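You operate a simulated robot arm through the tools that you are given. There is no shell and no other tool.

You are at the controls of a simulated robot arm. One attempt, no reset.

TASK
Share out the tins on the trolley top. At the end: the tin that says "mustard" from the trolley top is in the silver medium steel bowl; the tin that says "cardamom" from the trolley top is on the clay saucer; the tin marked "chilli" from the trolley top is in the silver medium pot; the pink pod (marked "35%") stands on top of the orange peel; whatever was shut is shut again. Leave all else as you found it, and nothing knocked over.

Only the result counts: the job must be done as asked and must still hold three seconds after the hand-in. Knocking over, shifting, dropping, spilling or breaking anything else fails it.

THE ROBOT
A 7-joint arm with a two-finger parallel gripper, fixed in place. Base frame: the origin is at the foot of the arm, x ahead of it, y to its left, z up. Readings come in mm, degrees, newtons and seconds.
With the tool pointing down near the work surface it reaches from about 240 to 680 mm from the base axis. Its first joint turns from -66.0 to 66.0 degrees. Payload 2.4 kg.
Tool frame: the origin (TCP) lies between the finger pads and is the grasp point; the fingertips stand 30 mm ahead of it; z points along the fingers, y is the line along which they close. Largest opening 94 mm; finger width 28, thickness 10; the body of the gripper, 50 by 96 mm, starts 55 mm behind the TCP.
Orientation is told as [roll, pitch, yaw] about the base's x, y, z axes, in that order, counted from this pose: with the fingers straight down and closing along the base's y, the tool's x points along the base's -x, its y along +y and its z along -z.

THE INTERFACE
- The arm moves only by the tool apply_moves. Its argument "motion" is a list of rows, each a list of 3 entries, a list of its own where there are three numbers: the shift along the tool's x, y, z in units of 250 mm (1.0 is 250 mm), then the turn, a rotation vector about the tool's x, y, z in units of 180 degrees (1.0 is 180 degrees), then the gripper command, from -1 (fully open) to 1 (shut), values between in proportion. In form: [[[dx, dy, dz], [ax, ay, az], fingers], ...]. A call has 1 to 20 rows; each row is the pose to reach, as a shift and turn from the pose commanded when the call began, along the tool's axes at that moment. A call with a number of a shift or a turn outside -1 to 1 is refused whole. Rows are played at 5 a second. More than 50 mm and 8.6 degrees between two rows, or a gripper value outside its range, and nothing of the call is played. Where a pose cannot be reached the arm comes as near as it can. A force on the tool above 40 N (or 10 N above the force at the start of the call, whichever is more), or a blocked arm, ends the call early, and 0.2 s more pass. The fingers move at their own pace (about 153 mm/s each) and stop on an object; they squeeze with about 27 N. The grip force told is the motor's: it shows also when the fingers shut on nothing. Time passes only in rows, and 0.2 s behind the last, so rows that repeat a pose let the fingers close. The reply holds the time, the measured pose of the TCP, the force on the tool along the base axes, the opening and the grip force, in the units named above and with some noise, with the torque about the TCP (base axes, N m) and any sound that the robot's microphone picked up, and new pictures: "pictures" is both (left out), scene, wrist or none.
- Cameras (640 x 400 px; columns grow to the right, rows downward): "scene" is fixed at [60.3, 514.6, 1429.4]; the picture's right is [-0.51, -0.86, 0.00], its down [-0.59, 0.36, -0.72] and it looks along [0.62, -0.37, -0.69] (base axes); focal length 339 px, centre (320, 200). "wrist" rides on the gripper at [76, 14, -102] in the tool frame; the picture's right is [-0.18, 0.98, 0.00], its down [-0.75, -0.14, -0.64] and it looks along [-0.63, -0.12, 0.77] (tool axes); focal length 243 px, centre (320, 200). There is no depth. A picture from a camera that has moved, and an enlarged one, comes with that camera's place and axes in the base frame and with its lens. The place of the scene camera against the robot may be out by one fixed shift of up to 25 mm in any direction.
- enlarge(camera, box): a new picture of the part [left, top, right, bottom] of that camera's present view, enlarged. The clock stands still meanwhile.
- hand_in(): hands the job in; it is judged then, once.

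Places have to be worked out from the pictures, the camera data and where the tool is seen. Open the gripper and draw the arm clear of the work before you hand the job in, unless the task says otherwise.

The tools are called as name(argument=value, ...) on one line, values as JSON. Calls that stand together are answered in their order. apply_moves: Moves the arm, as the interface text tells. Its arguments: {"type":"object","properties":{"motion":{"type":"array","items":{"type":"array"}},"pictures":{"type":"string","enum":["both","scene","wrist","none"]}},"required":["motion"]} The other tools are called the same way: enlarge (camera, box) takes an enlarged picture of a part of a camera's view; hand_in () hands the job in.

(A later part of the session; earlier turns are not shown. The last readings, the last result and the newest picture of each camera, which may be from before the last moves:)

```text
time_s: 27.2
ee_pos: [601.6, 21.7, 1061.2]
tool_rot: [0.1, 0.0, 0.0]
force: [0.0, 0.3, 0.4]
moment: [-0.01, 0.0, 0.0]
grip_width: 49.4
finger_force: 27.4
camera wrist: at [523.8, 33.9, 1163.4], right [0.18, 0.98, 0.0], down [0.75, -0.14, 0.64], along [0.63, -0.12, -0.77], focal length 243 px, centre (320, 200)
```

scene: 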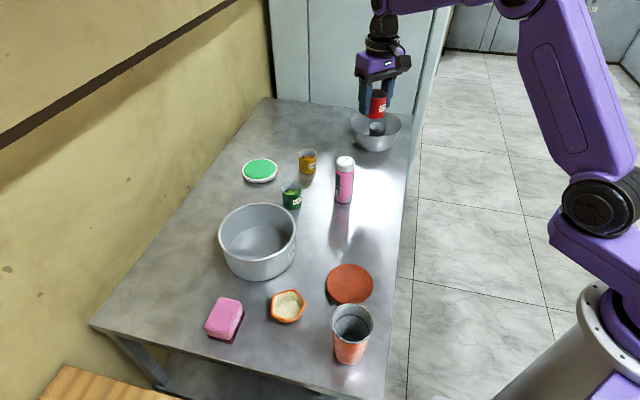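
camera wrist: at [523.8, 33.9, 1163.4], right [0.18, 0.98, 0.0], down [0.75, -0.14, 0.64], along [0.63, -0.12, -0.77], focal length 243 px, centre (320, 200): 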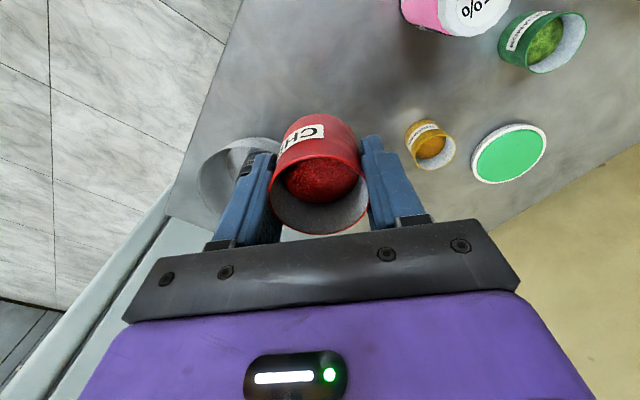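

Chilli held and lifted. I carry it at height to (430,260) to get a clear look at the pot.

apply_moves(motion=[[[0.06, 0.08, 0], [0, 0, 0], 1], [[0.165, 0.23, 0], [0, 0, 0], 1], [[0.275, 0.382, 0], [0, 0, 0], 1], [[0.385, 0.535, 0], [0, 0, 0], 1], [[0.495, 0.688, 0], [0, 0, 0], 1], [[0.605, 0.841, 0], [0, 0, 0], 1], [[0.67, 0.93, 0], [0, 0, 0], 1], [[0.688, 0.956, 0], [0, 0, 0], 1], [[0.688, 0.956, 0], [0, 0, 0], 1]], pictures="wrist")

enlarge(camera="wrist", box=[320, 20, 600, 240])

```text
time_s: 29.2
ee_pos: [429.9, 260.4, 1062.2]
tool_rot: [-0.1, -0.1, -0.1]
force: [0.1, -0.2, 0.6]
moment: [-0.01, -0.01, 0.01]
grip_width: 49.3
finger_force: 27.0
camera wrist: at [351.7, 273.1, 1165.1], right [0.18, 0.98, 0.0], down [0.75, -0.14, 0.64], along [0.63, -0.12, -0.77], focal length 243 px, centre (320, 200)
```

wrist: 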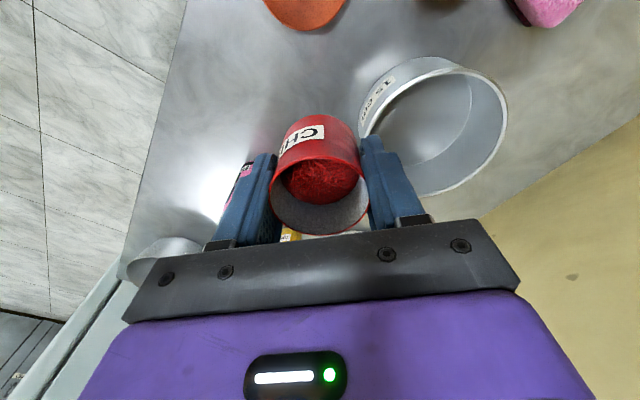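

```text
1.82 times, centred on (460, 130) of wrist
camera zoom: at [351.7, 273.1, 1165.1], right [0.18, 0.98, 0.0], down [0.75, -0.14, 0.64], along [0.63, -0.12, -0.77], focal length 441 px, centre (66, 327)
```

zoom: 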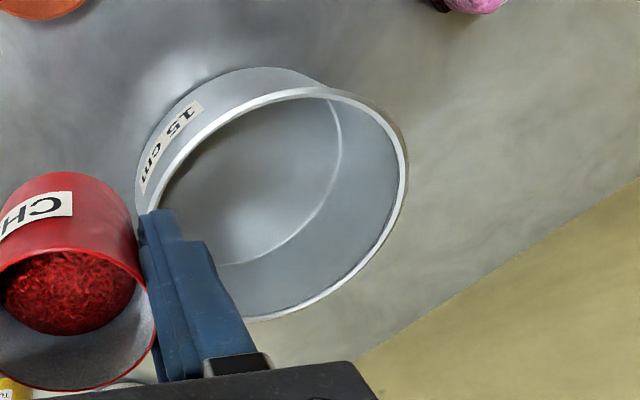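

Circle fit puts the pot centre at ≈(498,371), radius 76, rim z≈917. I move the tin over it and lower partway to TCP z≈930.

apply_moves(motion=[[[-0.05, 0.08, 0], [0, 0, 0], 1], [[-0.13, 0.215, 0], [0, 0, 0], 1], [[-0.22, 0.36, 0], [0, 0, 0], 1], [[-0.272, 0.444, 0], [0, 0, 0], 1], [[-0.272, 0.444, 0.13], [0, 0, 0], 1], [[-0.272, 0.444, 0.27], [0, 0, 0], 1], [[-0.272, 0.444, 0.27], [0, 0, 0], 1]], pictures="both")

```text
time_s: 30.8
ee_pos: [495.7, 369.2, 993.7]
tool_rot: [0.0, 0.0, -0.1]
force: [0.0, 0.2, -0.2]
moment: [0.02, 0.04, 0.02]
grip_width: 48.9
finger_force: 27.1
camera wrist: at [418.7, 381.5, 1095.7], right [0.18, 0.98, 0.0], down [0.75, -0.14, 0.64], along [0.63, -0.12, -0.77], focal length 243 px, centre (320, 200)
```

scene: 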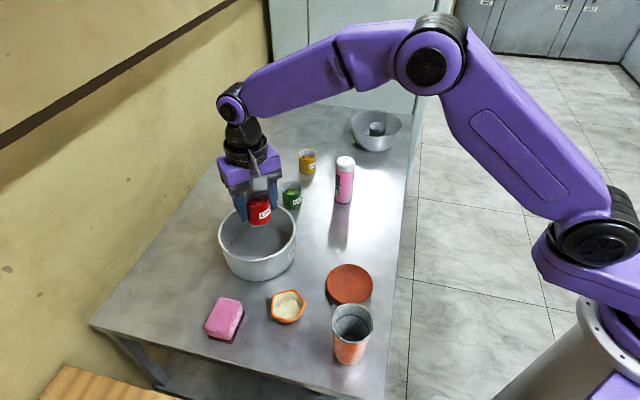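
wrist: 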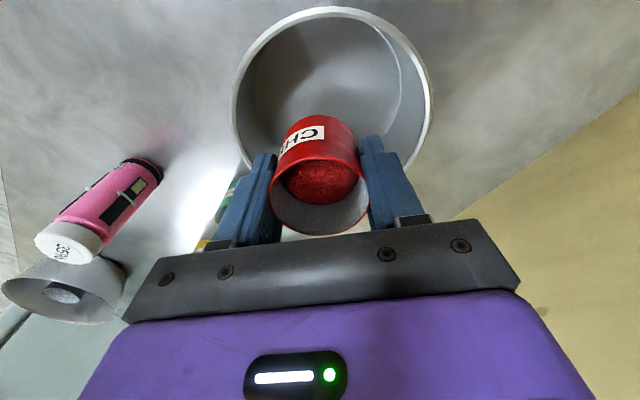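

Pot fit again gives centre ≈(498.5,373); the tin is within 3 mm. I lower into the pot to TCP z≈900.

apply_moves(motion=[[[-0.008, 0.012, 0.1], [0, 0, 0], 1], [[-0.008, 0.012, 0.22], [0, 0, 0], 1], [[-0.008, 0.012, 0.32], [0, 0, 0], 1], [[-0.008, 0.012, 0.376], [0, 0, 0], 1], [[-0.008, 0.012, 0.376], [0, 0, 0], 1]], pictures="wrist")

apply_moves(motion=[[[0, 0, 0.02], [0, 0, 0], 1], [[0, 0, 0.036], [0, 0, 0], 1], [[0, 0, 0.036], [0, 0, 0], 1]], pictures="none")

```text
time_s: 32.0
ee_pos: [498.7, 374.5, 900.1]
tool_rot: [0.0, 0.0, 0.0]
force: [0.1, -0.5, -0.2]
moment: [-0.02, 0.01, -0.02]
grip_width: 48.7
finger_force: 27.0
camera wrist: at [421.6, 387.5, 1002.2], right [0.18, 0.98, 0.0], down [0.75, -0.14, 0.64], along [0.63, -0.12, -0.77], focal length 243 px, centre (320, 200)
```

wrist: 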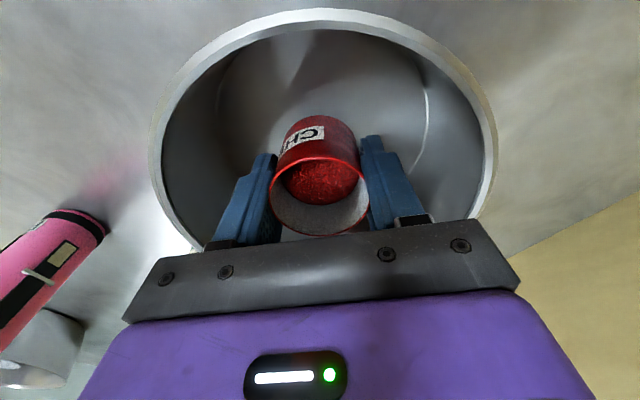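

```text
time_s: 32.8
ee_pos: [499.3, 374.0, 888.9]
tool_rot: [0.0, -0.1, 0.0]
force: [0.4, 0.4, -0.9]
moment: [0.03, 0.01, -0.03]
grip_width: 48.9
finger_force: 26.9
```

No contact at z≈889. Stepping down 2 mm at a time.

apply_moves(motion=[[[0, 0, 0.01], [0, 0, 0], 1], [[0, 0, 0.01], [0, 0, 0], 1]], pictures="none")

apply_moves(motion=[[[0, 0, 0.006], [0, 0, 0], 1], [[0, 0, 0.006], [0, 0, 0], 1]], pictures="none")

apply_moves(motion=[[[0, 0, 0.006], [0, 0, 0], 1], [[0, 0, 0.006], [0, 0, 0], 1]], pictures="none")

```text
time_s: 33.4
ee_pos: [499.9, 372.8, 887.1]
tool_rot: [0.0, 0.0, 0.0]
force: [-0.1, -0.4, -0.4]
moment: [-0.02, 0.01, 0.02]
grip_width: 48.5
finger_force: 26.9
```

```text
time_s: 34.0
ee_pos: [499.0, 373.7, 885.1]
tool_rot: [0.0, 0.0, 0.0]
force: [-0.2, 0.0, 0.0]
moment: [-0.01, 0.0, -0.01]
grip_width: 48.5
finger_force: 27.0
```

```text
time_s: 34.6
ee_pos: [500.0, 372.5, 883.0]
tool_rot: [0.0, 0.1, -0.1]
force: [-0.7, -0.4, 0.6]
moment: [0.0, -0.01, -0.01]
grip_width: 48.9
finger_force: 27.3
```

Still no contact at z≈883.5; continuing in 1.5 mm steps.

apply_moves(motion=[[[0, 0, 0.006], [0, 0, 0], 1], [[0, 0, 0.006], [0, 0, 0], 1]], pictures="none")

apply_moves(motion=[[[0, 0, 0.004], [0, 0, 0], 1], [[0, 0, 0.004], [0, 0, 0], 1]], pictures="wrist")

```text
time_s: 35.2
ee_pos: [500.2, 374.3, 883.0]
tool_rot: [0.0, 0.0, 0.0]
force: [-1.9, -2.3, 8.4]
moment: [-0.1, 0.06, 0.02]
grip_width: 48.5
finger_force: 26.9
```

```text
time_s: 35.8
ee_pos: [499.7, 374.9, 884.0]
tool_rot: [0.1, -0.2, 0.0]
force: [-4.7, -1.6, 20.1]
moment: [-0.1, 0.18, -0.04]
grip_width: 48.8
finger_force: 26.0
camera wrist: at [422.6, 387.3, 985.5], right [0.18, 0.98, 0.0], down [0.75, -0.14, 0.64], along [0.63, -0.12, -0.77], focal length 243 px, centre (320, 200)
```

wrist: 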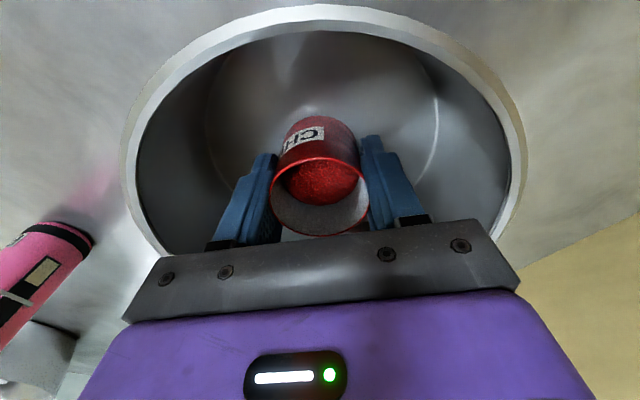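

Contact made (20 N). I back off 1.5 mm and open to ~70 mm.

apply_moves(motion=[[[0, 0, -0.006], [0, 0, 0], 1], [[0, 0, -0.006], [0, 0, 0], -0.5], [[0, 0, -0.006], [0, 0, 0], -0.5], [[0, 0, -0.006], [0, 0, 0], -0.5]], pictures="wrist")

```text
time_s: 36.8
ee_pos: [499.8, 372.9, 882.9]
tool_rot: [0.0, 0.1, 0.0]
force: [-0.5, -0.1, -0.5]
moment: [-0.01, -0.03, 0.04]
grip_width: 70.4
finger_force: 0.1
camera wrist: at [422.2, 386.7, 985.8], right [0.18, 0.98, 0.0], down [0.75, -0.14, 0.64], along [0.63, -0.12, -0.77], focal length 243 px, centre (320, 200)
```

wrist: 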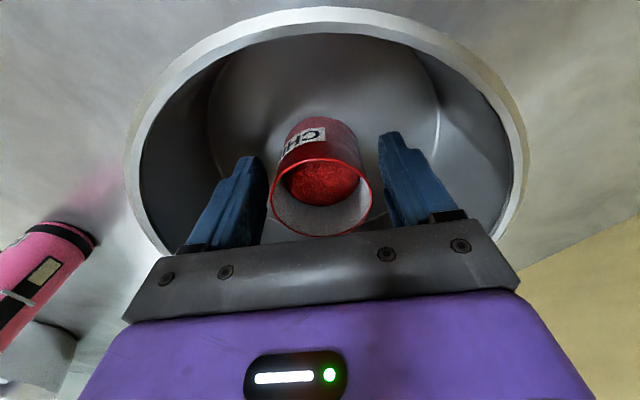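

Released upright in the pot. I lift out 150 mm, then move over to the cardamom tin (≈600,246).

apply_moves(motion=[[[0, 0, -0.06], [0, 0, 0], -0.5], [[0, 0, -0.18], [0, 0, 0], -0.5], [[0, 0, -0.34], [0, 0, 0], -0.5], [[0, 0, -0.5], [0, 0, 0], -0.5], [[0, 0, -0.6], [0, 0, 0], -1], [[-0.1, -0.127, -0.58], [0, 0, 0], -1], [[-0.2, -0.254, -0.55], [0, 0, 0], -1], [[-0.3, -0.381, -0.52], [0, 0, 0], -1], [[-0.4, -0.508, -0.48], [0, 0, 0], -1], [[-0.4, -0.508, -0.48], [0, 0, 0], -1]], pictures="both")

enlarge(camera="wrist", box=[260, 50, 400, 150])

```text
time_s: 39.0
ee_pos: [599.0, 246.8, 1001.8]
tool_rot: [0.1, 0.0, 0.0]
force: [0.6, 0.0, -0.2]
moment: [0.01, -0.02, 0.02]
grip_width: 93.9
finger_force: 0.1
camera wrist: at [521.4, 259.3, 1104.5], right [0.18, 0.98, 0.0], down [0.75, -0.14, 0.64], along [0.63, -0.12, -0.77], focal length 243 px, centre (320, 200)
```

scene: 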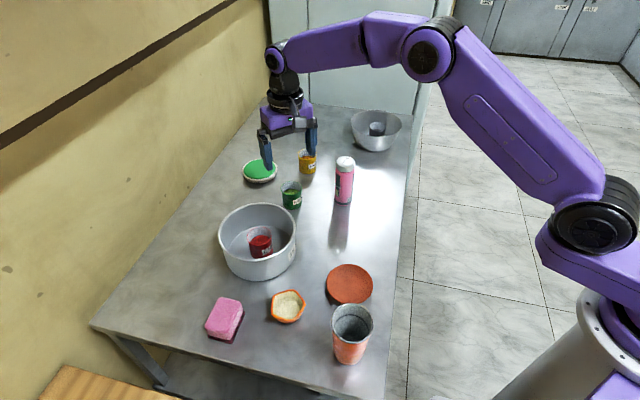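
wrist: 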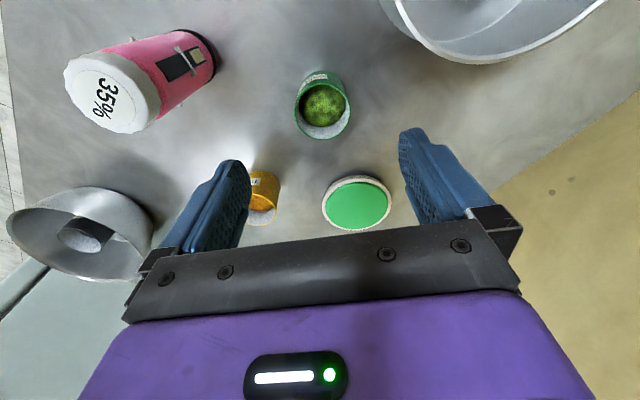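

```text
4.00 times, centred on (330, 100) of wrist
camera zoom: at [521.4, 259.3, 1104.5], right [0.18, 0.98, 0.0], down [0.75, -0.14, 0.64], along [0.63, -0.12, -0.77], focal length 970 px, centre (280, 600)
```

zoom: 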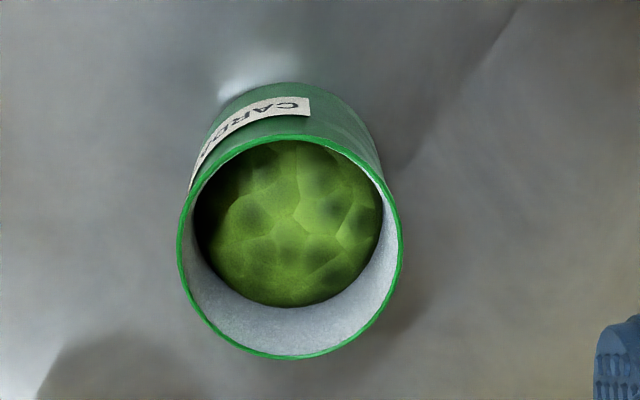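

Cardamom rim ≈(601.5,246.5,881). I descend over it to TCP z≈879.

apply_moves(motion=[[[-0.01, 0, 0.15], [0, 0, 0], -0.8], [[-0.01, 0, 0.3], [0, 0, 0], -0.8], [[-0.01, 0, 0.43], [0, 0, 0], -0.8], [[-0.01, 0, 0.492], [0, 0, 0], -0.8], [[-0.01, 0, 0.492], [0, 0, 0], -0.8]], pictures="wrist")

```text
time_s: 40.2
ee_pos: [602.4, 246.6, 879.7]
tool_rot: [0.0, 0.0, 0.0]
force: [-1.0, -0.5, -1.0]
moment: [0.02, 0.03, 0.03]
grip_width: 84.7
finger_force: 0.0
camera wrist: at [524.7, 260.4, 982.7], right [0.18, 0.98, 0.0], down [0.75, -0.14, 0.64], along [0.63, -0.12, -0.77], focal length 243 px, centre (320, 200)
```

wrist: 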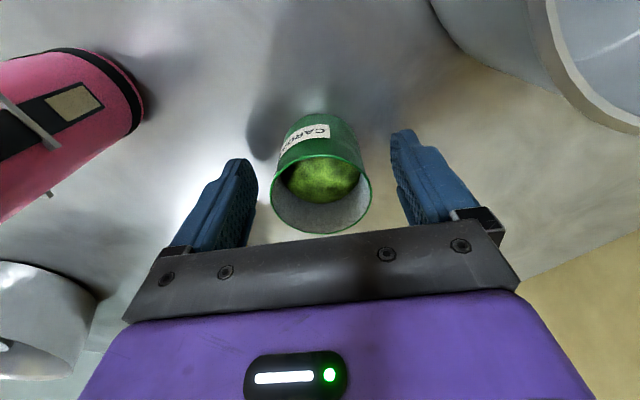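

The tin is centred. I close, then lift 155 mm.

apply_moves(motion=[[[0, 0, 0], [0, 0, 0], -0.4], [[0, 0, 0], [0, 0, 0], 1], [[0, 0, 0], [0, 0, 0], 1], [[0, 0, 0], [0, 0, 0], 1]], pictures="none")

apply_moves(motion=[[[0, 0, -0.04], [0, 0, 0], 1], [[0, 0, -0.12], [0, 0, 0], 1], [[0, 0, -0.26], [0, 0, 0], 1], [[0, 0, -0.4], [0, 0, 0], 1], [[0, 0, -0.54], [0, 0, 0], 1], [[0, 0, -0.62], [0, 0, 0], 1], [[0, 0, -0.62], [0, 0, 0], 1]], pictures="wrist")

```text
time_s: 41.2
ee_pos: [601.7, 246.8, 880.7]
tool_rot: [0.1, 0.0, 0.0]
force: [-0.7, 0.2, -0.2]
moment: [-0.03, 0.03, -0.01]
grip_width: 49.1
finger_force: 26.9
```

```text
time_s: 42.8
ee_pos: [602.0, 246.1, 1037.1]
tool_rot: [-0.1, 0.0, 0.0]
force: [-0.7, -0.3, 0.0]
moment: [-0.02, 0.02, -0.03]
grip_width: 48.8
finger_force: 27.6
camera wrist: at [523.8, 259.6, 1140.5], right [0.18, 0.98, 0.0], down [0.75, -0.14, 0.64], along [0.63, -0.12, -0.77], focal length 243 px, centre (320, 200)
```

wrist: 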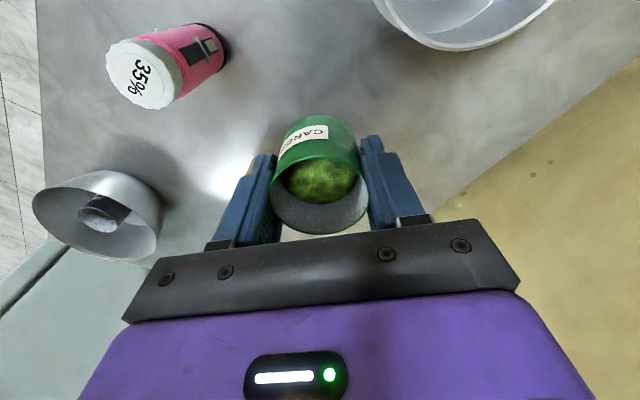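

Held and lifted. I carry the cardamom toward the saucer at constant height and look at it from close by.

apply_moves(motion=[[[0.06, 0.003, 0], [0, 0, 0], 1], [[0.2, 0.01, 0], [0, 0, 0], 1], [[0.36, 0.018, 0], [0, 0, 0], 1], [[0.52, 0.026, 0], [0, 0, 0], 1], [[0.68, 0.034, 0], [0, 0, 0], 1], [[0.84, 0.042, 0], [0, 0, 0], 1], [[0.93, 0.047, 0], [0, 0, 0], 1], [[0.96, 0.048, 0], [0, 0, 0], 1], [[0.96, 0.048, 0], [0, 0, 0], 1]], pictures="both")

enlarge(camera="wrist", box=[220, 0, 420, 125])

enlarge(camera="wrist", box=[400, 0, 560, 100])

```text
time_s: 44.8
ee_pos: [363.0, 257.6, 1036.9]
tool_rot: [0.1, 0.1, 0.0]
force: [0.2, -0.5, -0.9]
moment: [0.01, 0.0, 0.01]
grip_width: 49.0
finger_force: 26.9
camera wrist: at [284.5, 270.5, 1138.6], right [0.18, 0.98, 0.0], down [0.75, -0.14, 0.64], along [0.63, -0.12, -0.77], focal length 243 px, centre (320, 200)
```

scene: 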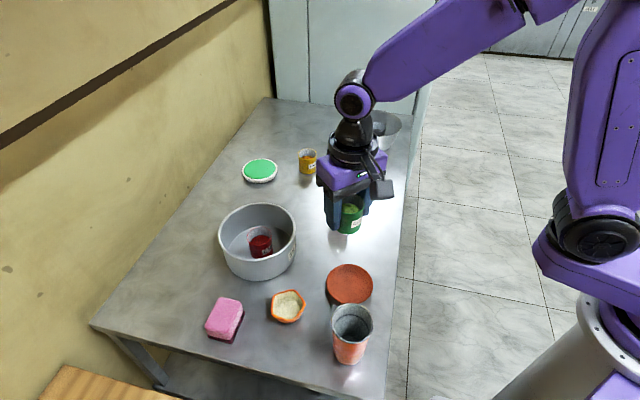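
wrist: 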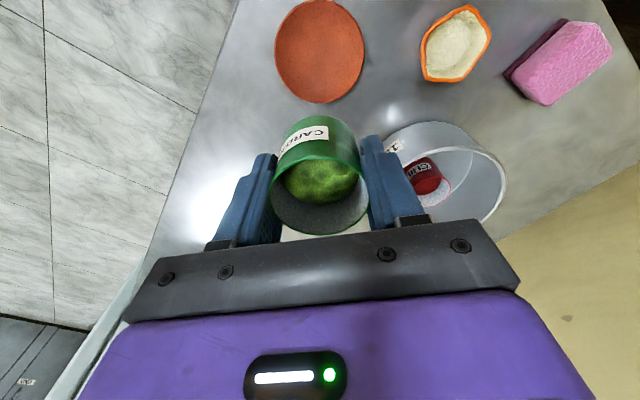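

```text
3.20 times, centred on (320, 62) of wrist
camera zoom: at [284.5, 270.5, 1138.6], right [0.18, 0.98, 0.0], down [0.75, -0.14, 0.64], along [0.63, -0.12, -0.77], focal length 776 px, centre (320, 640)
```

zoom: 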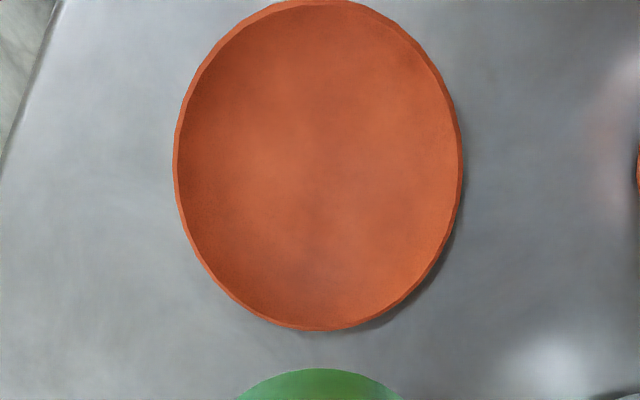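

```text
4.00 times, centred on (480, 50) of wrist
camera zoom: at [284.5, 270.5, 1138.6], right [0.18, 0.98, 0.0], down [0.75, -0.14, 0.64], along [0.63, -0.12, -0.77], focal length 970 px, centre (-320, 800)
```

zoom: 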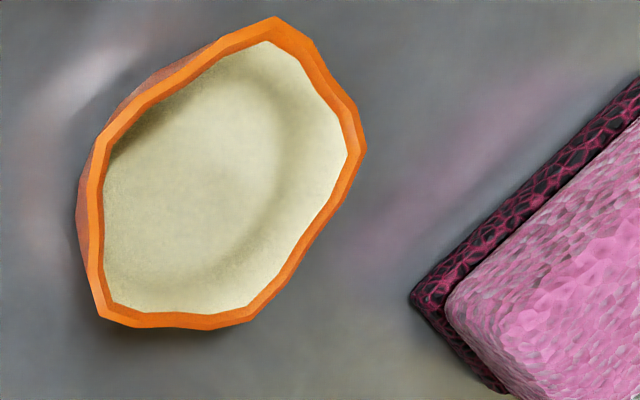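

Saucer centre ≈(329,260), Ø≈91, rim z≈853. The tumbler (~(222,335), top ≈955) is near where the wrist camera would sit, so I yaw 40° to keep the camera away, move over the saucer and lower to z≈905.

apply_moves(motion=[[[0.043, 0.003, 0], [0, 0, -0.037], 1], [[0.086, 0.006, 0], [0, 0, -0.074], 1], [[0.128, 0.009, 0], [0, 0, -0.111], 1], [[0.128, 0.009, 0], [0, 0, -0.148], 1], [[0.128, 0.009, 0], [0, 0, -0.185], 1], [[0.128, 0.009, 0], [0, 0, -0.222], 1], [[0.128, 0.009, 0.15], [0, 0, -0.222], 1], [[0.128, 0.009, 0.3], [0, 0, -0.222], 1], [[0.128, 0.009, 0.4], [0, 0, -0.222], 1], [[0.128, 0.009, 0.4], [0, 0, -0.222], 1]], pictures="both")

```text
time_s: 47.0
ee_pos: [330.5, 261.9, 935.6]
tool_rot: [-0.1, 0.0, 40.0]
force: [0.3, 0.8, -0.2]
moment: [-0.01, 0.03, 0.0]
grip_width: 48.8
finger_force: 26.8
camera wrist: at [261.9, 222.1, 1037.4], right [-0.49, 0.87, 0.0], down [0.67, 0.38, 0.64], along [0.56, 0.32, -0.77], focal length 243 px, centre (320, 200)
```

scene: 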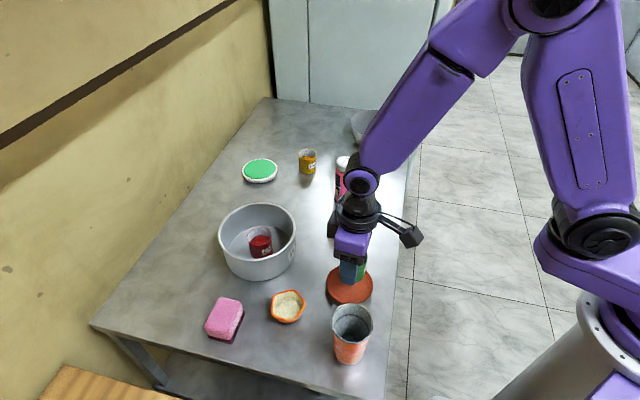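
wrist: 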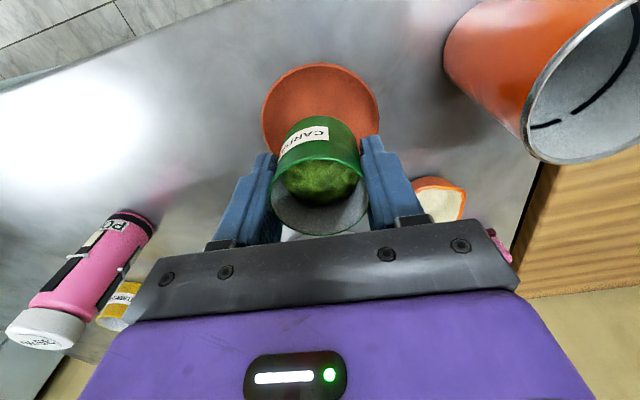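

Tin is above the saucer centre with room on all sides. I lower 36 mm, then feel for contact.

apply_moves(motion=[[[0, 0, 0.07], [0, 0, 0], 1], [[0, 0, 0.144], [0, 0, 0], 1], [[0, 0, 0.144], [0, 0, 0], 1]], pictures="wrist")

apply_moves(motion=[[[0, 0, 0.012], [0, 0, 0], 1], [[0, 0, 0.012], [0, 0, 0], 1]], pictures="none")

apply_moves(motion=[[[0, 0, 0.008], [0, 0, 0], 1], [[0, 0, 0.008], [0, 0, 0], 1]], pictures="none")

```text
time_s: 47.8
ee_pos: [330.0, 260.2, 898.9]
tool_rot: [0.0, 0.0, 40.0]
force: [-1.0, -0.7, 0.2]
moment: [0.02, 0.01, -0.01]
grip_width: 48.8
finger_force: 26.9
camera wrist: at [261.5, 221.4, 1001.0], right [-0.49, 0.87, 0.0], down [0.67, 0.38, 0.64], along [0.56, 0.32, -0.77], focal length 243 px, centre (320, 200)
```

wrist: 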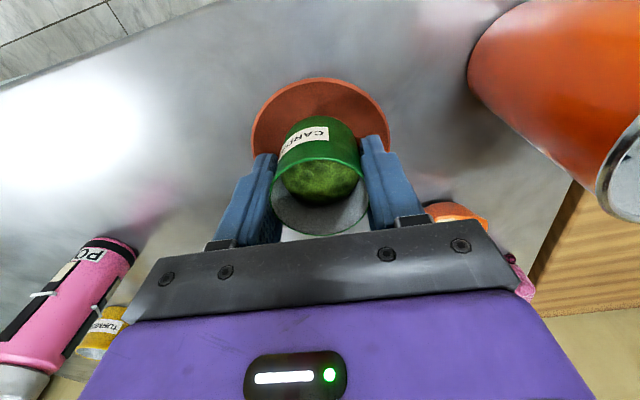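

```text
time_s: 48.4
ee_pos: [330.4, 260.0, 895.5]
tool_rot: [0.0, -0.1, 40.0]
force: [-0.7, -1.0, 0.0]
moment: [0.0, -0.01, 0.0]
grip_width: 48.9
finger_force: 27.3
```

```text
time_s: 49.0
ee_pos: [329.6, 260.1, 894.8]
tool_rot: [-0.1, 0.0, 39.9]
force: [0.3, 0.5, -0.8]
moment: [-0.01, 0.03, -0.01]
grip_width: 48.9
finger_force: 27.1
```

No contact yet at z≈894.5. Continuing in 1.5–2 mm steps.

apply_moves(motion=[[[0, 0, 0.008], [0, 0, 0], 1], [[0, 0, 0.008], [0, 0, 0], 1]], pictures="none")

apply_moves(motion=[[[0, 0, 0.006], [0, 0, 0], 1], [[0, 0, 0.006], [0, 0, 0], 1]], pictures="none")

apply_moves(motion=[[[0, 0, 0.006], [0, 0, 0], 1], [[0, 0, 0.006], [0, 0, 0], 1]], pictures="none")

```text
time_s: 49.6
ee_pos: [329.4, 259.2, 891.5]
tool_rot: [0.0, 0.0, 40.0]
force: [0.0, -0.1, -0.4]
moment: [-0.01, 0.01, 0.01]
grip_width: 48.7
finger_force: 27.3
```

```text
time_s: 50.2
ee_pos: [330.1, 259.7, 889.9]
tool_rot: [-0.1, 0.0, 40.0]
force: [1.0, -0.6, 0.1]
moment: [0.03, -0.01, -0.01]
grip_width: 48.4
finger_force: 27.0
```

```text
time_s: 50.8
ee_pos: [329.6, 260.0, 889.0]
tool_rot: [0.0, 0.0, 40.0]
force: [0.3, -0.5, -0.5]
moment: [0.01, 0.05, 0.02]
grip_width: 48.7
finger_force: 26.9
```

Still free at ≈889. More 1.5 mm steps.

apply_moves(motion=[[[0, 0, 0.006], [0, 0, 0], 1], [[0, 0, 0.006], [0, 0, 0], 1]], pictures="none")

apply_moves(motion=[[[0, 0, 0.006], [0, 0, 0], 1], [[0, 0, 0.006], [0, 0, 0], 1]], pictures="none")

```text
time_s: 51.4
ee_pos: [329.5, 258.9, 888.8]
tool_rot: [-0.1, 0.1, 40.0]
force: [-0.2, 0.5, -0.4]
moment: [0.0, 0.0, 0.01]
grip_width: 48.7
finger_force: 26.6
```

```text
time_s: 52.0
ee_pos: [330.8, 259.9, 886.0]
tool_rot: [0.1, 0.0, 40.0]
force: [0.4, -0.7, -0.2]
moment: [0.0, -0.02, -0.01]
grip_width: 48.6
finger_force: 26.6
```

Commanded height is about 886.5, still no contact. Next step with a picture.

apply_moves(motion=[[[0, 0, 0.006], [0, 0, 0], 1], [[0, 0, 0.006], [0, 0, 0], 1]], pictures="wrist")

apply_moves(motion=[[[0, 0, 0.005], [0, 0, 0], 1], [[0, 0, 0.005], [0, 0, 0], 1]], pictures="none")

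```text
time_s: 52.6
ee_pos: [329.6, 259.1, 884.3]
tool_rot: [0.0, 0.0, 40.1]
force: [-0.3, -4.2, 16.3]
moment: [-0.14, -0.05, 0.0]
grip_width: 48.9
finger_force: 26.7
camera wrist: at [261.1, 221.3, 987.4], right [-0.49, 0.87, 0.0], down [0.67, 0.38, 0.64], along [0.56, 0.31, -0.77], focal length 243 px, centre (320, 200)
```

wrist: 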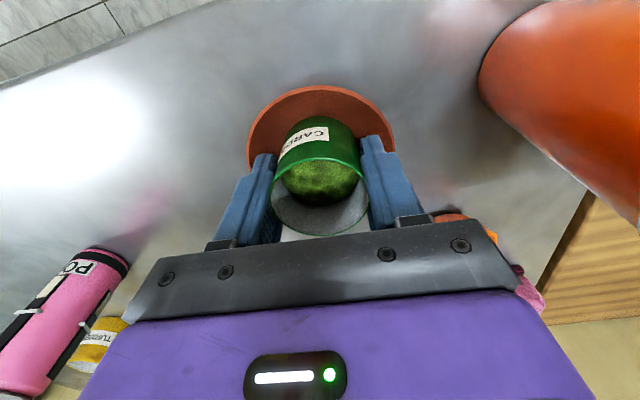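

```text
time_s: 53.2
ee_pos: [329.6, 261.2, 883.4]
tool_rot: [0.1, -0.2, 40.0]
force: [-0.5, -5.8, 33.0]
moment: [-0.09, 0.06, 0.03]
grip_width: 48.5
finger_force: 27.3
```

Contact at ≈885 (33 N now). I back off 2.2 mm to unload, then open just to ~64 mm so the fingers stay inside the saucer rim, then check.

apply_moves(motion=[[[0, 0, -0.009], [0, 0, 0], 1], [[0, 0, -0.009], [0, 0, 0], 1], [[0, 0, -0.009], [0, 0, 0], -0.36], [[0, 0, -0.009], [0, 0, 0], -0.36], [[0, 0, -0.009], [0, 0, 0], -0.36]], pictures="wrist")

```text
time_s: 54.4
ee_pos: [330.2, 260.7, 885.9]
tool_rot: [0.0, 0.0, 40.0]
force: [-0.6, 0.2, 3.5]
moment: [-0.05, 0.05, -0.08]
grip_width: 52.1
finger_force: 0.1
camera wrist: at [261.2, 221.6, 988.1], right [-0.49, 0.87, 0.0], down [0.67, 0.38, 0.64], along [0.56, 0.31, -0.77], focal length 243 px, centre (320, 200)
```

wrist: 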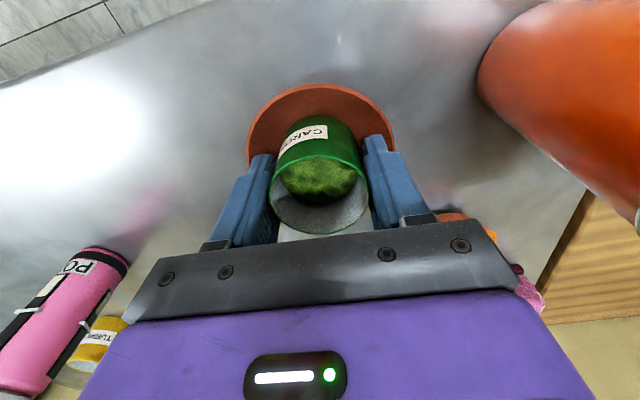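

The fingers stopped at 52 mm — the tips are likely touching the saucer's rising edge. I ease up 2 mm while commanding ~54 mm, and look again.

apply_moves(motion=[[[0, 0, -0.008], [0, 0, 0], -0.15], [[0, 0, -0.008], [0, 0, 0], -0.15]], pictures="wrist")

enlarge(camera="wrist", box=[220, 70, 420, 250])

enlarge(camera="scene", box=[300, 220, 400, 320])

```text
time_s: 55.0
ee_pos: [329.8, 261.4, 887.7]
tool_rot: [0.0, 0.0, 40.0]
force: [0.5, 0.7, -0.8]
moment: [0.0, -0.02, -0.01]
grip_width: 53.7
finger_force: 0.1
camera wrist: at [261.2, 221.8, 990.1], right [-0.49, 0.87, 0.0], down [0.67, 0.38, 0.64], along [0.56, 0.31, -0.77], focal length 243 px, centre (320, 200)
```

wrist: 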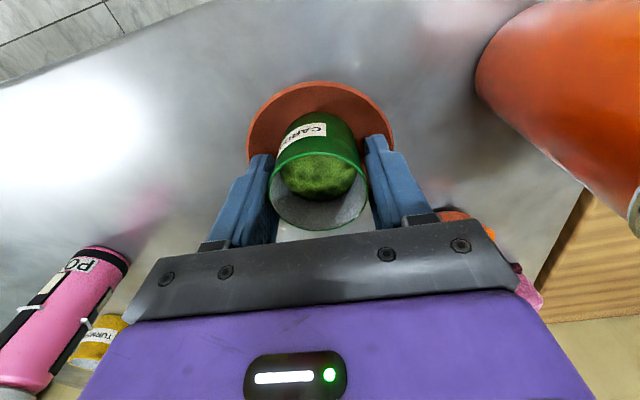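

```text
2.22 times, centred on (320, 160) of wrist
camera zoom: at [261.2, 221.8, 990.1], right [-0.49, 0.87, 0.0], down [0.67, 0.38, 0.64], along [0.56, 0.31, -0.77], focal length 539 px, centre (320, 289)
```

zoom: 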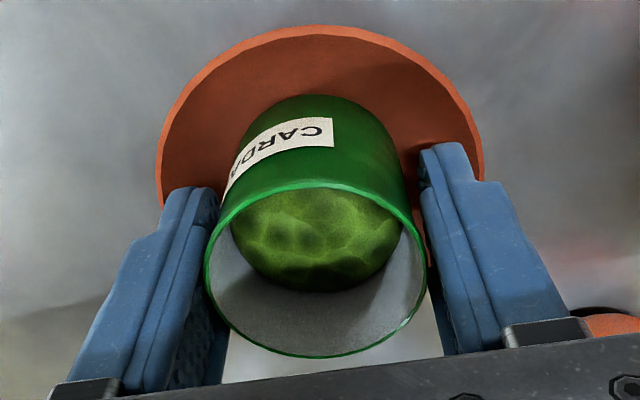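

```text
4.00 times, centred on (350, 270) of scene
camera zoom: at [60.3, 514.6, 1429.4], right [-0.51, -0.86, 0.0], down [-0.59, 0.36, -0.72], along [0.62, -0.37, -0.69], focal length 1356 px, centre (200, -80)
```

zoom: 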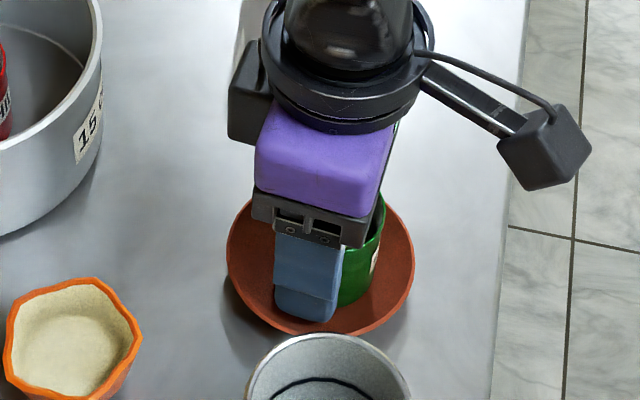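

The fingers are free (53.7 mm) and the tin stands on the saucer. I rise 5 mm more, open wider, and then lift clear.

apply_moves(motion=[[[0, 0, -0.01], [0, 0, 0], -0.15], [[0, 0, -0.02], [0, 0, 0], -0.15], [[0, 0, -0.02], [0, 0, 0], -0.45], [[0, 0, -0.02], [0, 0, 0], -0.45]], pictures="wrist")

```text
time_s: 56.0
ee_pos: [329.2, 261.4, 893.1]
tool_rot: [0.0, 0.1, 39.9]
force: [-0.2, -0.6, 1.0]
moment: [-0.01, 0.01, 0.06]
grip_width: 68.0
finger_force: 0.0
camera wrist: at [261.0, 222.0, 995.2], right [-0.49, 0.87, 0.0], down [0.67, 0.38, 0.64], along [0.56, 0.31, -0.77], focal length 243 px, centre (320, 200)
```

wrist: 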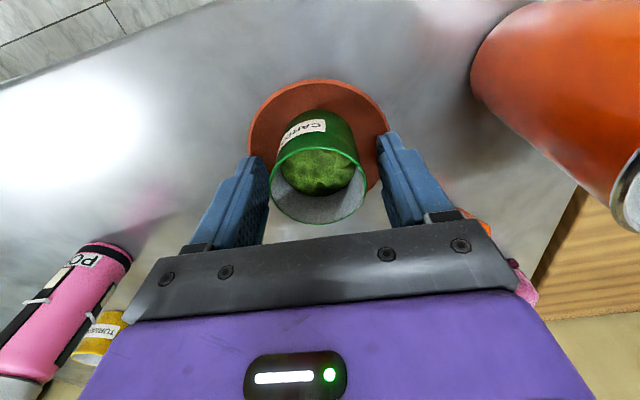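

Cardamom stands alone on the saucer. I lift to z≈1060 and shift to get a good view of the peel next.

apply_moves(motion=[[[0, 0, -0.08], [0, 0, 0], -0.45], [[0, 0, -0.22], [0, 0, 0], -0.45], [[0, 0, -0.38], [0, 0, 0], -0.6], [[0, 0, -0.54], [0, 0, 0], -1], [[0, 0, -0.67], [0, 0, 0], -1], [[-0.045, 0.143, -0.67], [0, 0, 0], -1], [[-0.089, 0.286, -0.67], [0, 0, 0], -1], [[-0.089, 0.286, -0.67], [0, 0, 0], -1]], pictures="both")

enlarge(camera="wrist", box=[290, 90, 400, 190])

enlarge(camera="scene", box=[220, 230, 400, 370])

```text
time_s: 57.8
ee_pos: [302.5, 331.0, 1058.6]
tool_rot: [0.0, 0.0, 39.9]
force: [0.4, -0.2, 0.0]
moment: [0.03, 0.0, -0.01]
grip_width: 93.5
finger_force: 0.1
camera wrist: at [234.2, 292.0, 1161.6], right [-0.49, 0.87, 0.0], down [0.67, 0.38, 0.64], along [0.56, 0.31, -0.77], focal length 243 px, centre (320, 200)
```

scene: 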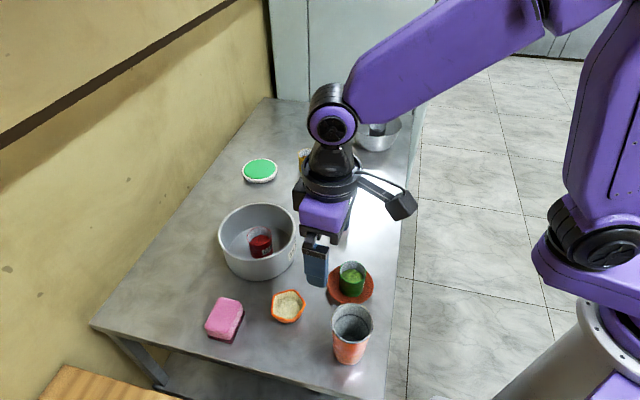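
wrist: 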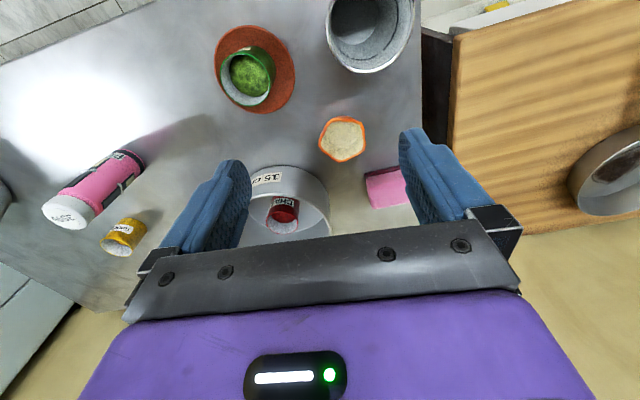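

```text
4.00 times, centred on (345, 140) of wrist
camera zoom: at [234.2, 292.0, 1161.6], right [-0.49, 0.87, 0.0], down [0.67, 0.38, 0.64], along [0.56, 0.31, -0.77], focal length 970 px, centre (220, 440)
```

zoom: 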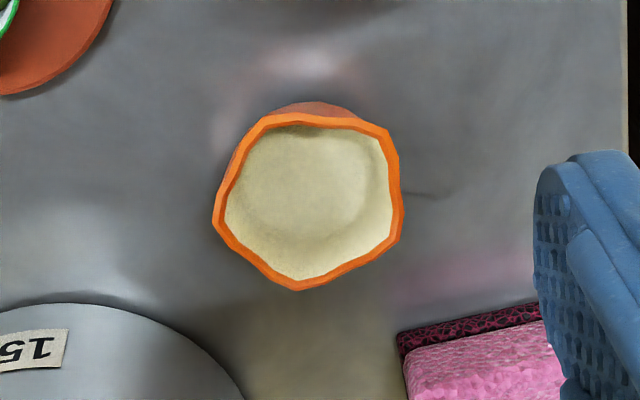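

```text
2.86 times, centred on (310, 300) of scene
camera zoom: at [60.3, 514.6, 1429.4], right [-0.51, -0.86, 0.0], down [-0.59, 0.36, -0.72], along [0.62, -0.37, -0.69], focal length 969 px, centre (349, -86)
```

zoom: 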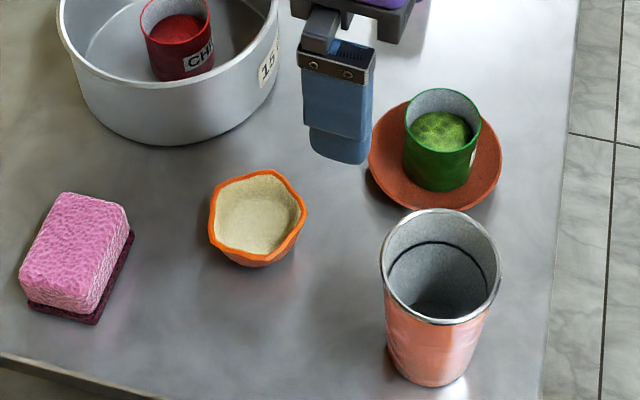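

The peel is clearly seen as an upward-facing shell. There is also a silver vessel on the wooden counter at far right; I check it before continuing.

enlarge(camera="wrist", box=[440, 0, 640, 240])

enlarge(camera="wrist", box=[20, 120, 180, 260])

```text
1.67 times, centred on (540, 120) of wrist
camera zoom: at [234.2, 292.0, 1161.6], right [-0.49, 0.87, 0.0], down [0.67, 0.38, 0.64], along [0.56, 0.31, -0.77], focal length 404 px, centre (-47, 333)
```

zoom: 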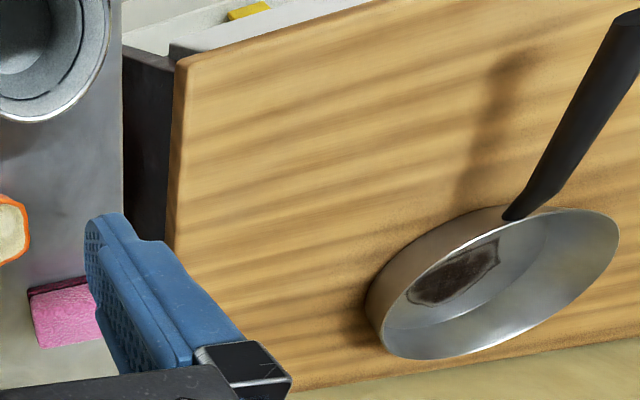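

```text
2.86 times, centred on (100, 190) of wrist
camera zoom: at [234.2, 292.0, 1161.6], right [-0.49, 0.87, 0.0], down [0.67, 0.38, 0.64], along [0.56, 0.31, -0.77], focal length 693 px, centre (949, 229)
```

zoom: 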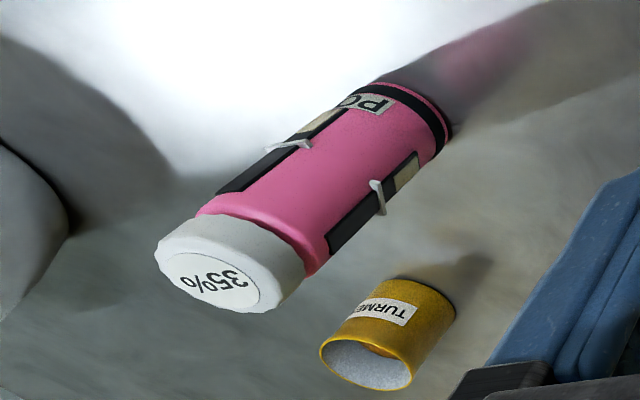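

That is a frying pan on another counter — irrelevant. Peel rim centre ≈(340,384.5), rim z≈878, about 60 mm across. Now I go over to the pod (≈538,134, top ≈960), returning to yaw 0.

apply_moves(motion=[[[-0.025, -0.138, -0.012], [0, 0, 0.037], -1], [[-0.05, -0.277, -0.024], [0, 0, 0.074], -1], [[-0.075, -0.415, -0.036], [0, 0, 0.111], -1], [[-0.1, -0.553, -0.048], [0, 0, 0.148], -1], [[-0.125, -0.691, -0.06], [0, 0, 0.185], -1], [[-0.15, -0.829, -0.072], [0, 0, 0.222], -1], [[-0.172, -0.967, -0.083], [0, 0, 0.222], -1], [[-0.172, -0.967, -0.083], [0, 0, 0.222], -1]], pictures="none")

apply_moves(motion=[[[-0.094, -0.078, -0.01], [0, 0, 0], -1], [[-0.188, -0.156, -0.02], [0, 0, 0], -1], [[-0.188, -0.156, -0.02], [0, 0, 0], -1]], pictures="both")

enlarge(camera="wrist", box=[250, 30, 400, 150])

```text
time_s: 59.6
ee_pos: [490.8, 174.3, 1082.5]
tool_rot: [0.0, 0.0, 0.0]
force: [-0.4, 0.8, 0.3]
moment: [0.04, 0.0, -0.01]
grip_width: 94.1
finger_force: 0.1
```

```text
time_s: 60.4
ee_pos: [537.3, 134.9, 1087.1]
tool_rot: [0.0, 0.0, 0.1]
force: [-0.2, -0.5, 0.3]
moment: [-0.03, 0.01, -0.01]
grip_width: 93.9
finger_force: 0.1
camera wrist: at [460.1, 148.0, 1190.0], right [0.18, 0.98, 0.0], down [0.75, -0.14, 0.64], along [0.63, -0.12, -0.77], focal length 243 px, centre (320, 200)
```

scene: 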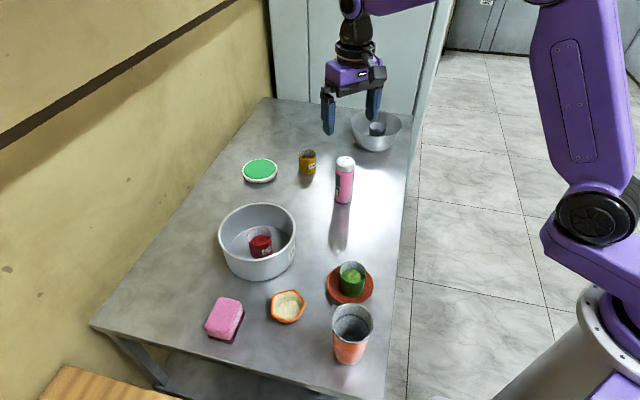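
wrist: 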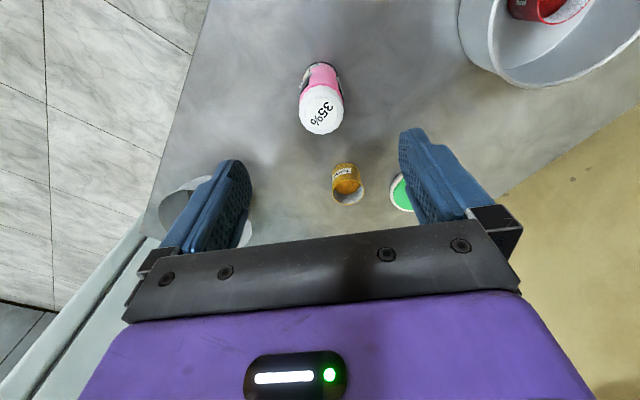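

```text
3.33 times, centred on (325, 90) of wrist
camera zoom: at [460.1, 148.0, 1190.0], right [0.18, 0.98, 0.0], down [0.75, -0.14, 0.64], along [0.63, -0.12, -0.77], focal length 809 px, centre (303, 567)
```

zoom: 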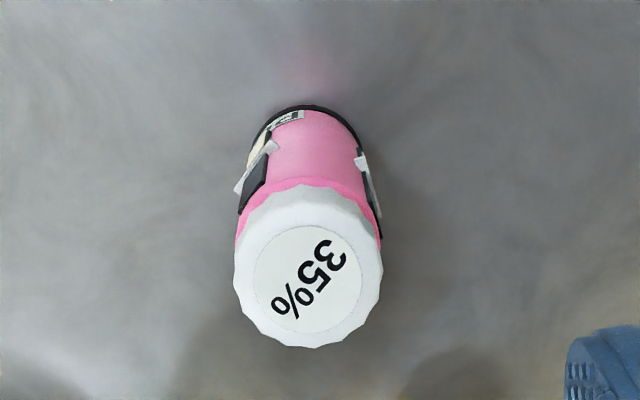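

Pod top centre ≈(541.5,134,959), Ø≈43; three side panels with tabs at z≈890. I'll grip above the tabs: descend to TCP z≈935 (fingertips ≈905).

apply_moves(motion=[[[-0.015, -0.002, 0.15], [0, 0, 0], -1], [[-0.015, -0.002, 0.3], [0, 0, 0], -1], [[-0.015, -0.002, 0.45], [0, 0, 0], -1], [[-0.015, -0.002, 0.55], [0, 0, 0], -1], [[-0.015, -0.002, 0.609], [0, 0, 0], -1], [[-0.015, -0.002, 0.609], [0, 0, 0], -1]], pictures="both")

enlarge(camera="scene", box=[290, 110, 410, 230])

```text
time_s: 61.8
ee_pos: [539.0, 131.9, 933.2]
tool_rot: [0.0, 0.0, -0.1]
force: [0.8, 0.1, -0.6]
moment: [0.02, 0.01, -0.04]
grip_width: 93.9
finger_force: 0.0
camera wrist: at [461.6, 145.7, 1036.8], right [0.18, 0.98, 0.0], down [0.75, -0.14, 0.64], along [0.63, -0.12, -0.77], focal length 243 px, centre (320, 200)
```

scene: 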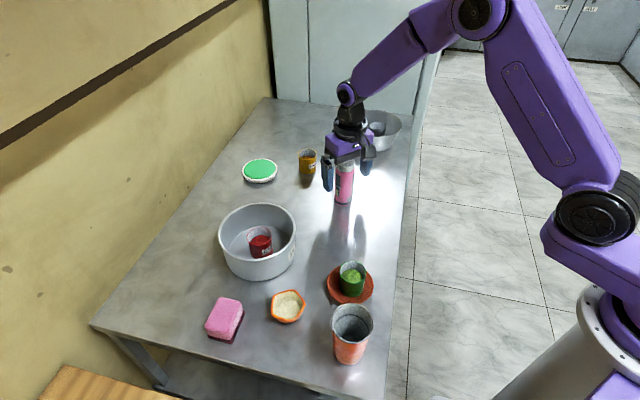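
wrist: 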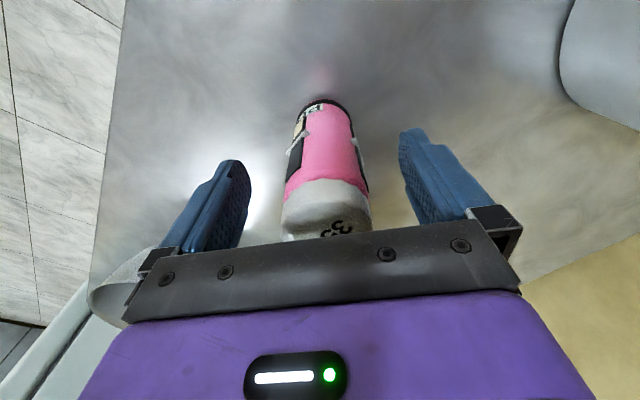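

```text
3.33 times, centred on (350, 170) of scene
camera zoom: at [60.3, 514.6, 1429.4], right [-0.51, -0.86, 0.0], down [-0.59, 0.36, -0.72], along [0.62, -0.37, -0.69], focal length 1130 px, centre (220, 300)
```

zoom: 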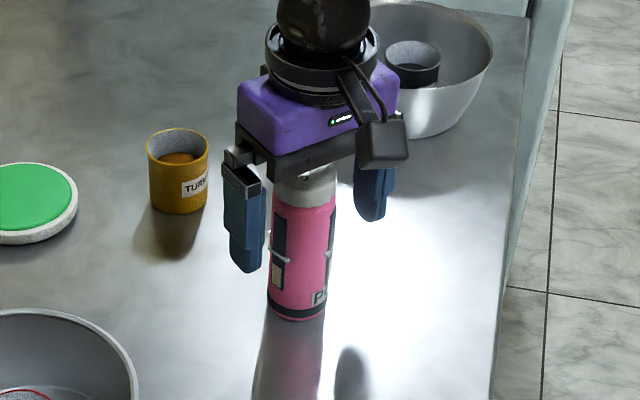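

Fingers straddle the pod above its tabs, well centred. I close the gripper and check.

apply_moves(motion=[[[0, 0.004, 0], [0, 0, 0], -0.2], [[0, 0.004, 0], [0, 0, 0], 1], [[0, 0.004, 0], [0, 0, 0], 1], [[0, 0.004, 0], [0, 0, 0], 1]], pictures="both")

enlarge(camera="wrist", box=[220, 60, 420, 260])

```text
time_s: 62.8
ee_pos: [539.0, 133.7, 933.7]
tool_rot: [0.0, 0.0, 0.0]
force: [0.5, 0.6, 2.5]
moment: [0.05, -0.01, 0.01]
grip_width: 45.2
finger_force: 27.0
camera wrist: at [462.0, 146.6, 1036.8], right [0.18, 0.98, 0.0], down [0.75, -0.14, 0.64], along [0.63, -0.12, -0.77], focal length 243 px, centre (320, 200)
```

scene: 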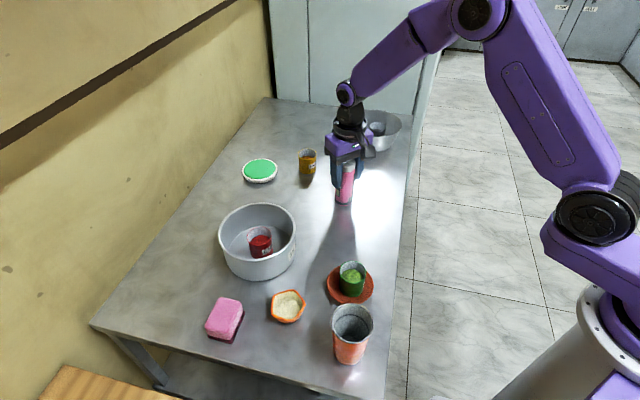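
wrist: 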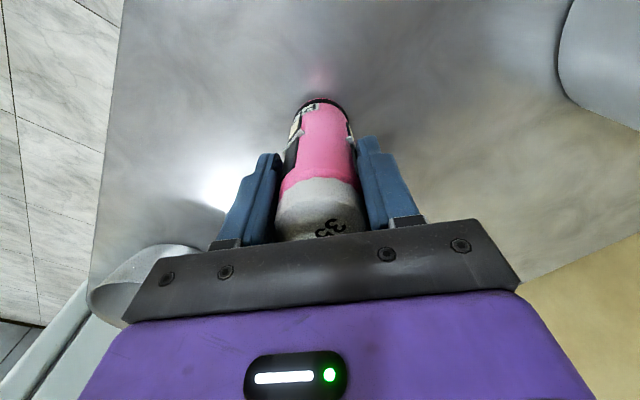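

```text
2.00 times, centred on (320, 160) of wrist
camera zoom: at [462.0, 146.6, 1036.8], right [0.18, 0.98, 0.0], down [0.75, -0.14, 0.64], along [0.63, -0.12, -0.77], focal length 485 px, centre (320, 280)
```

zoom: 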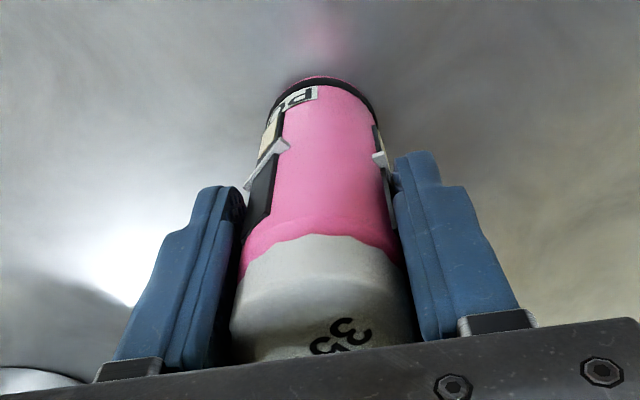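

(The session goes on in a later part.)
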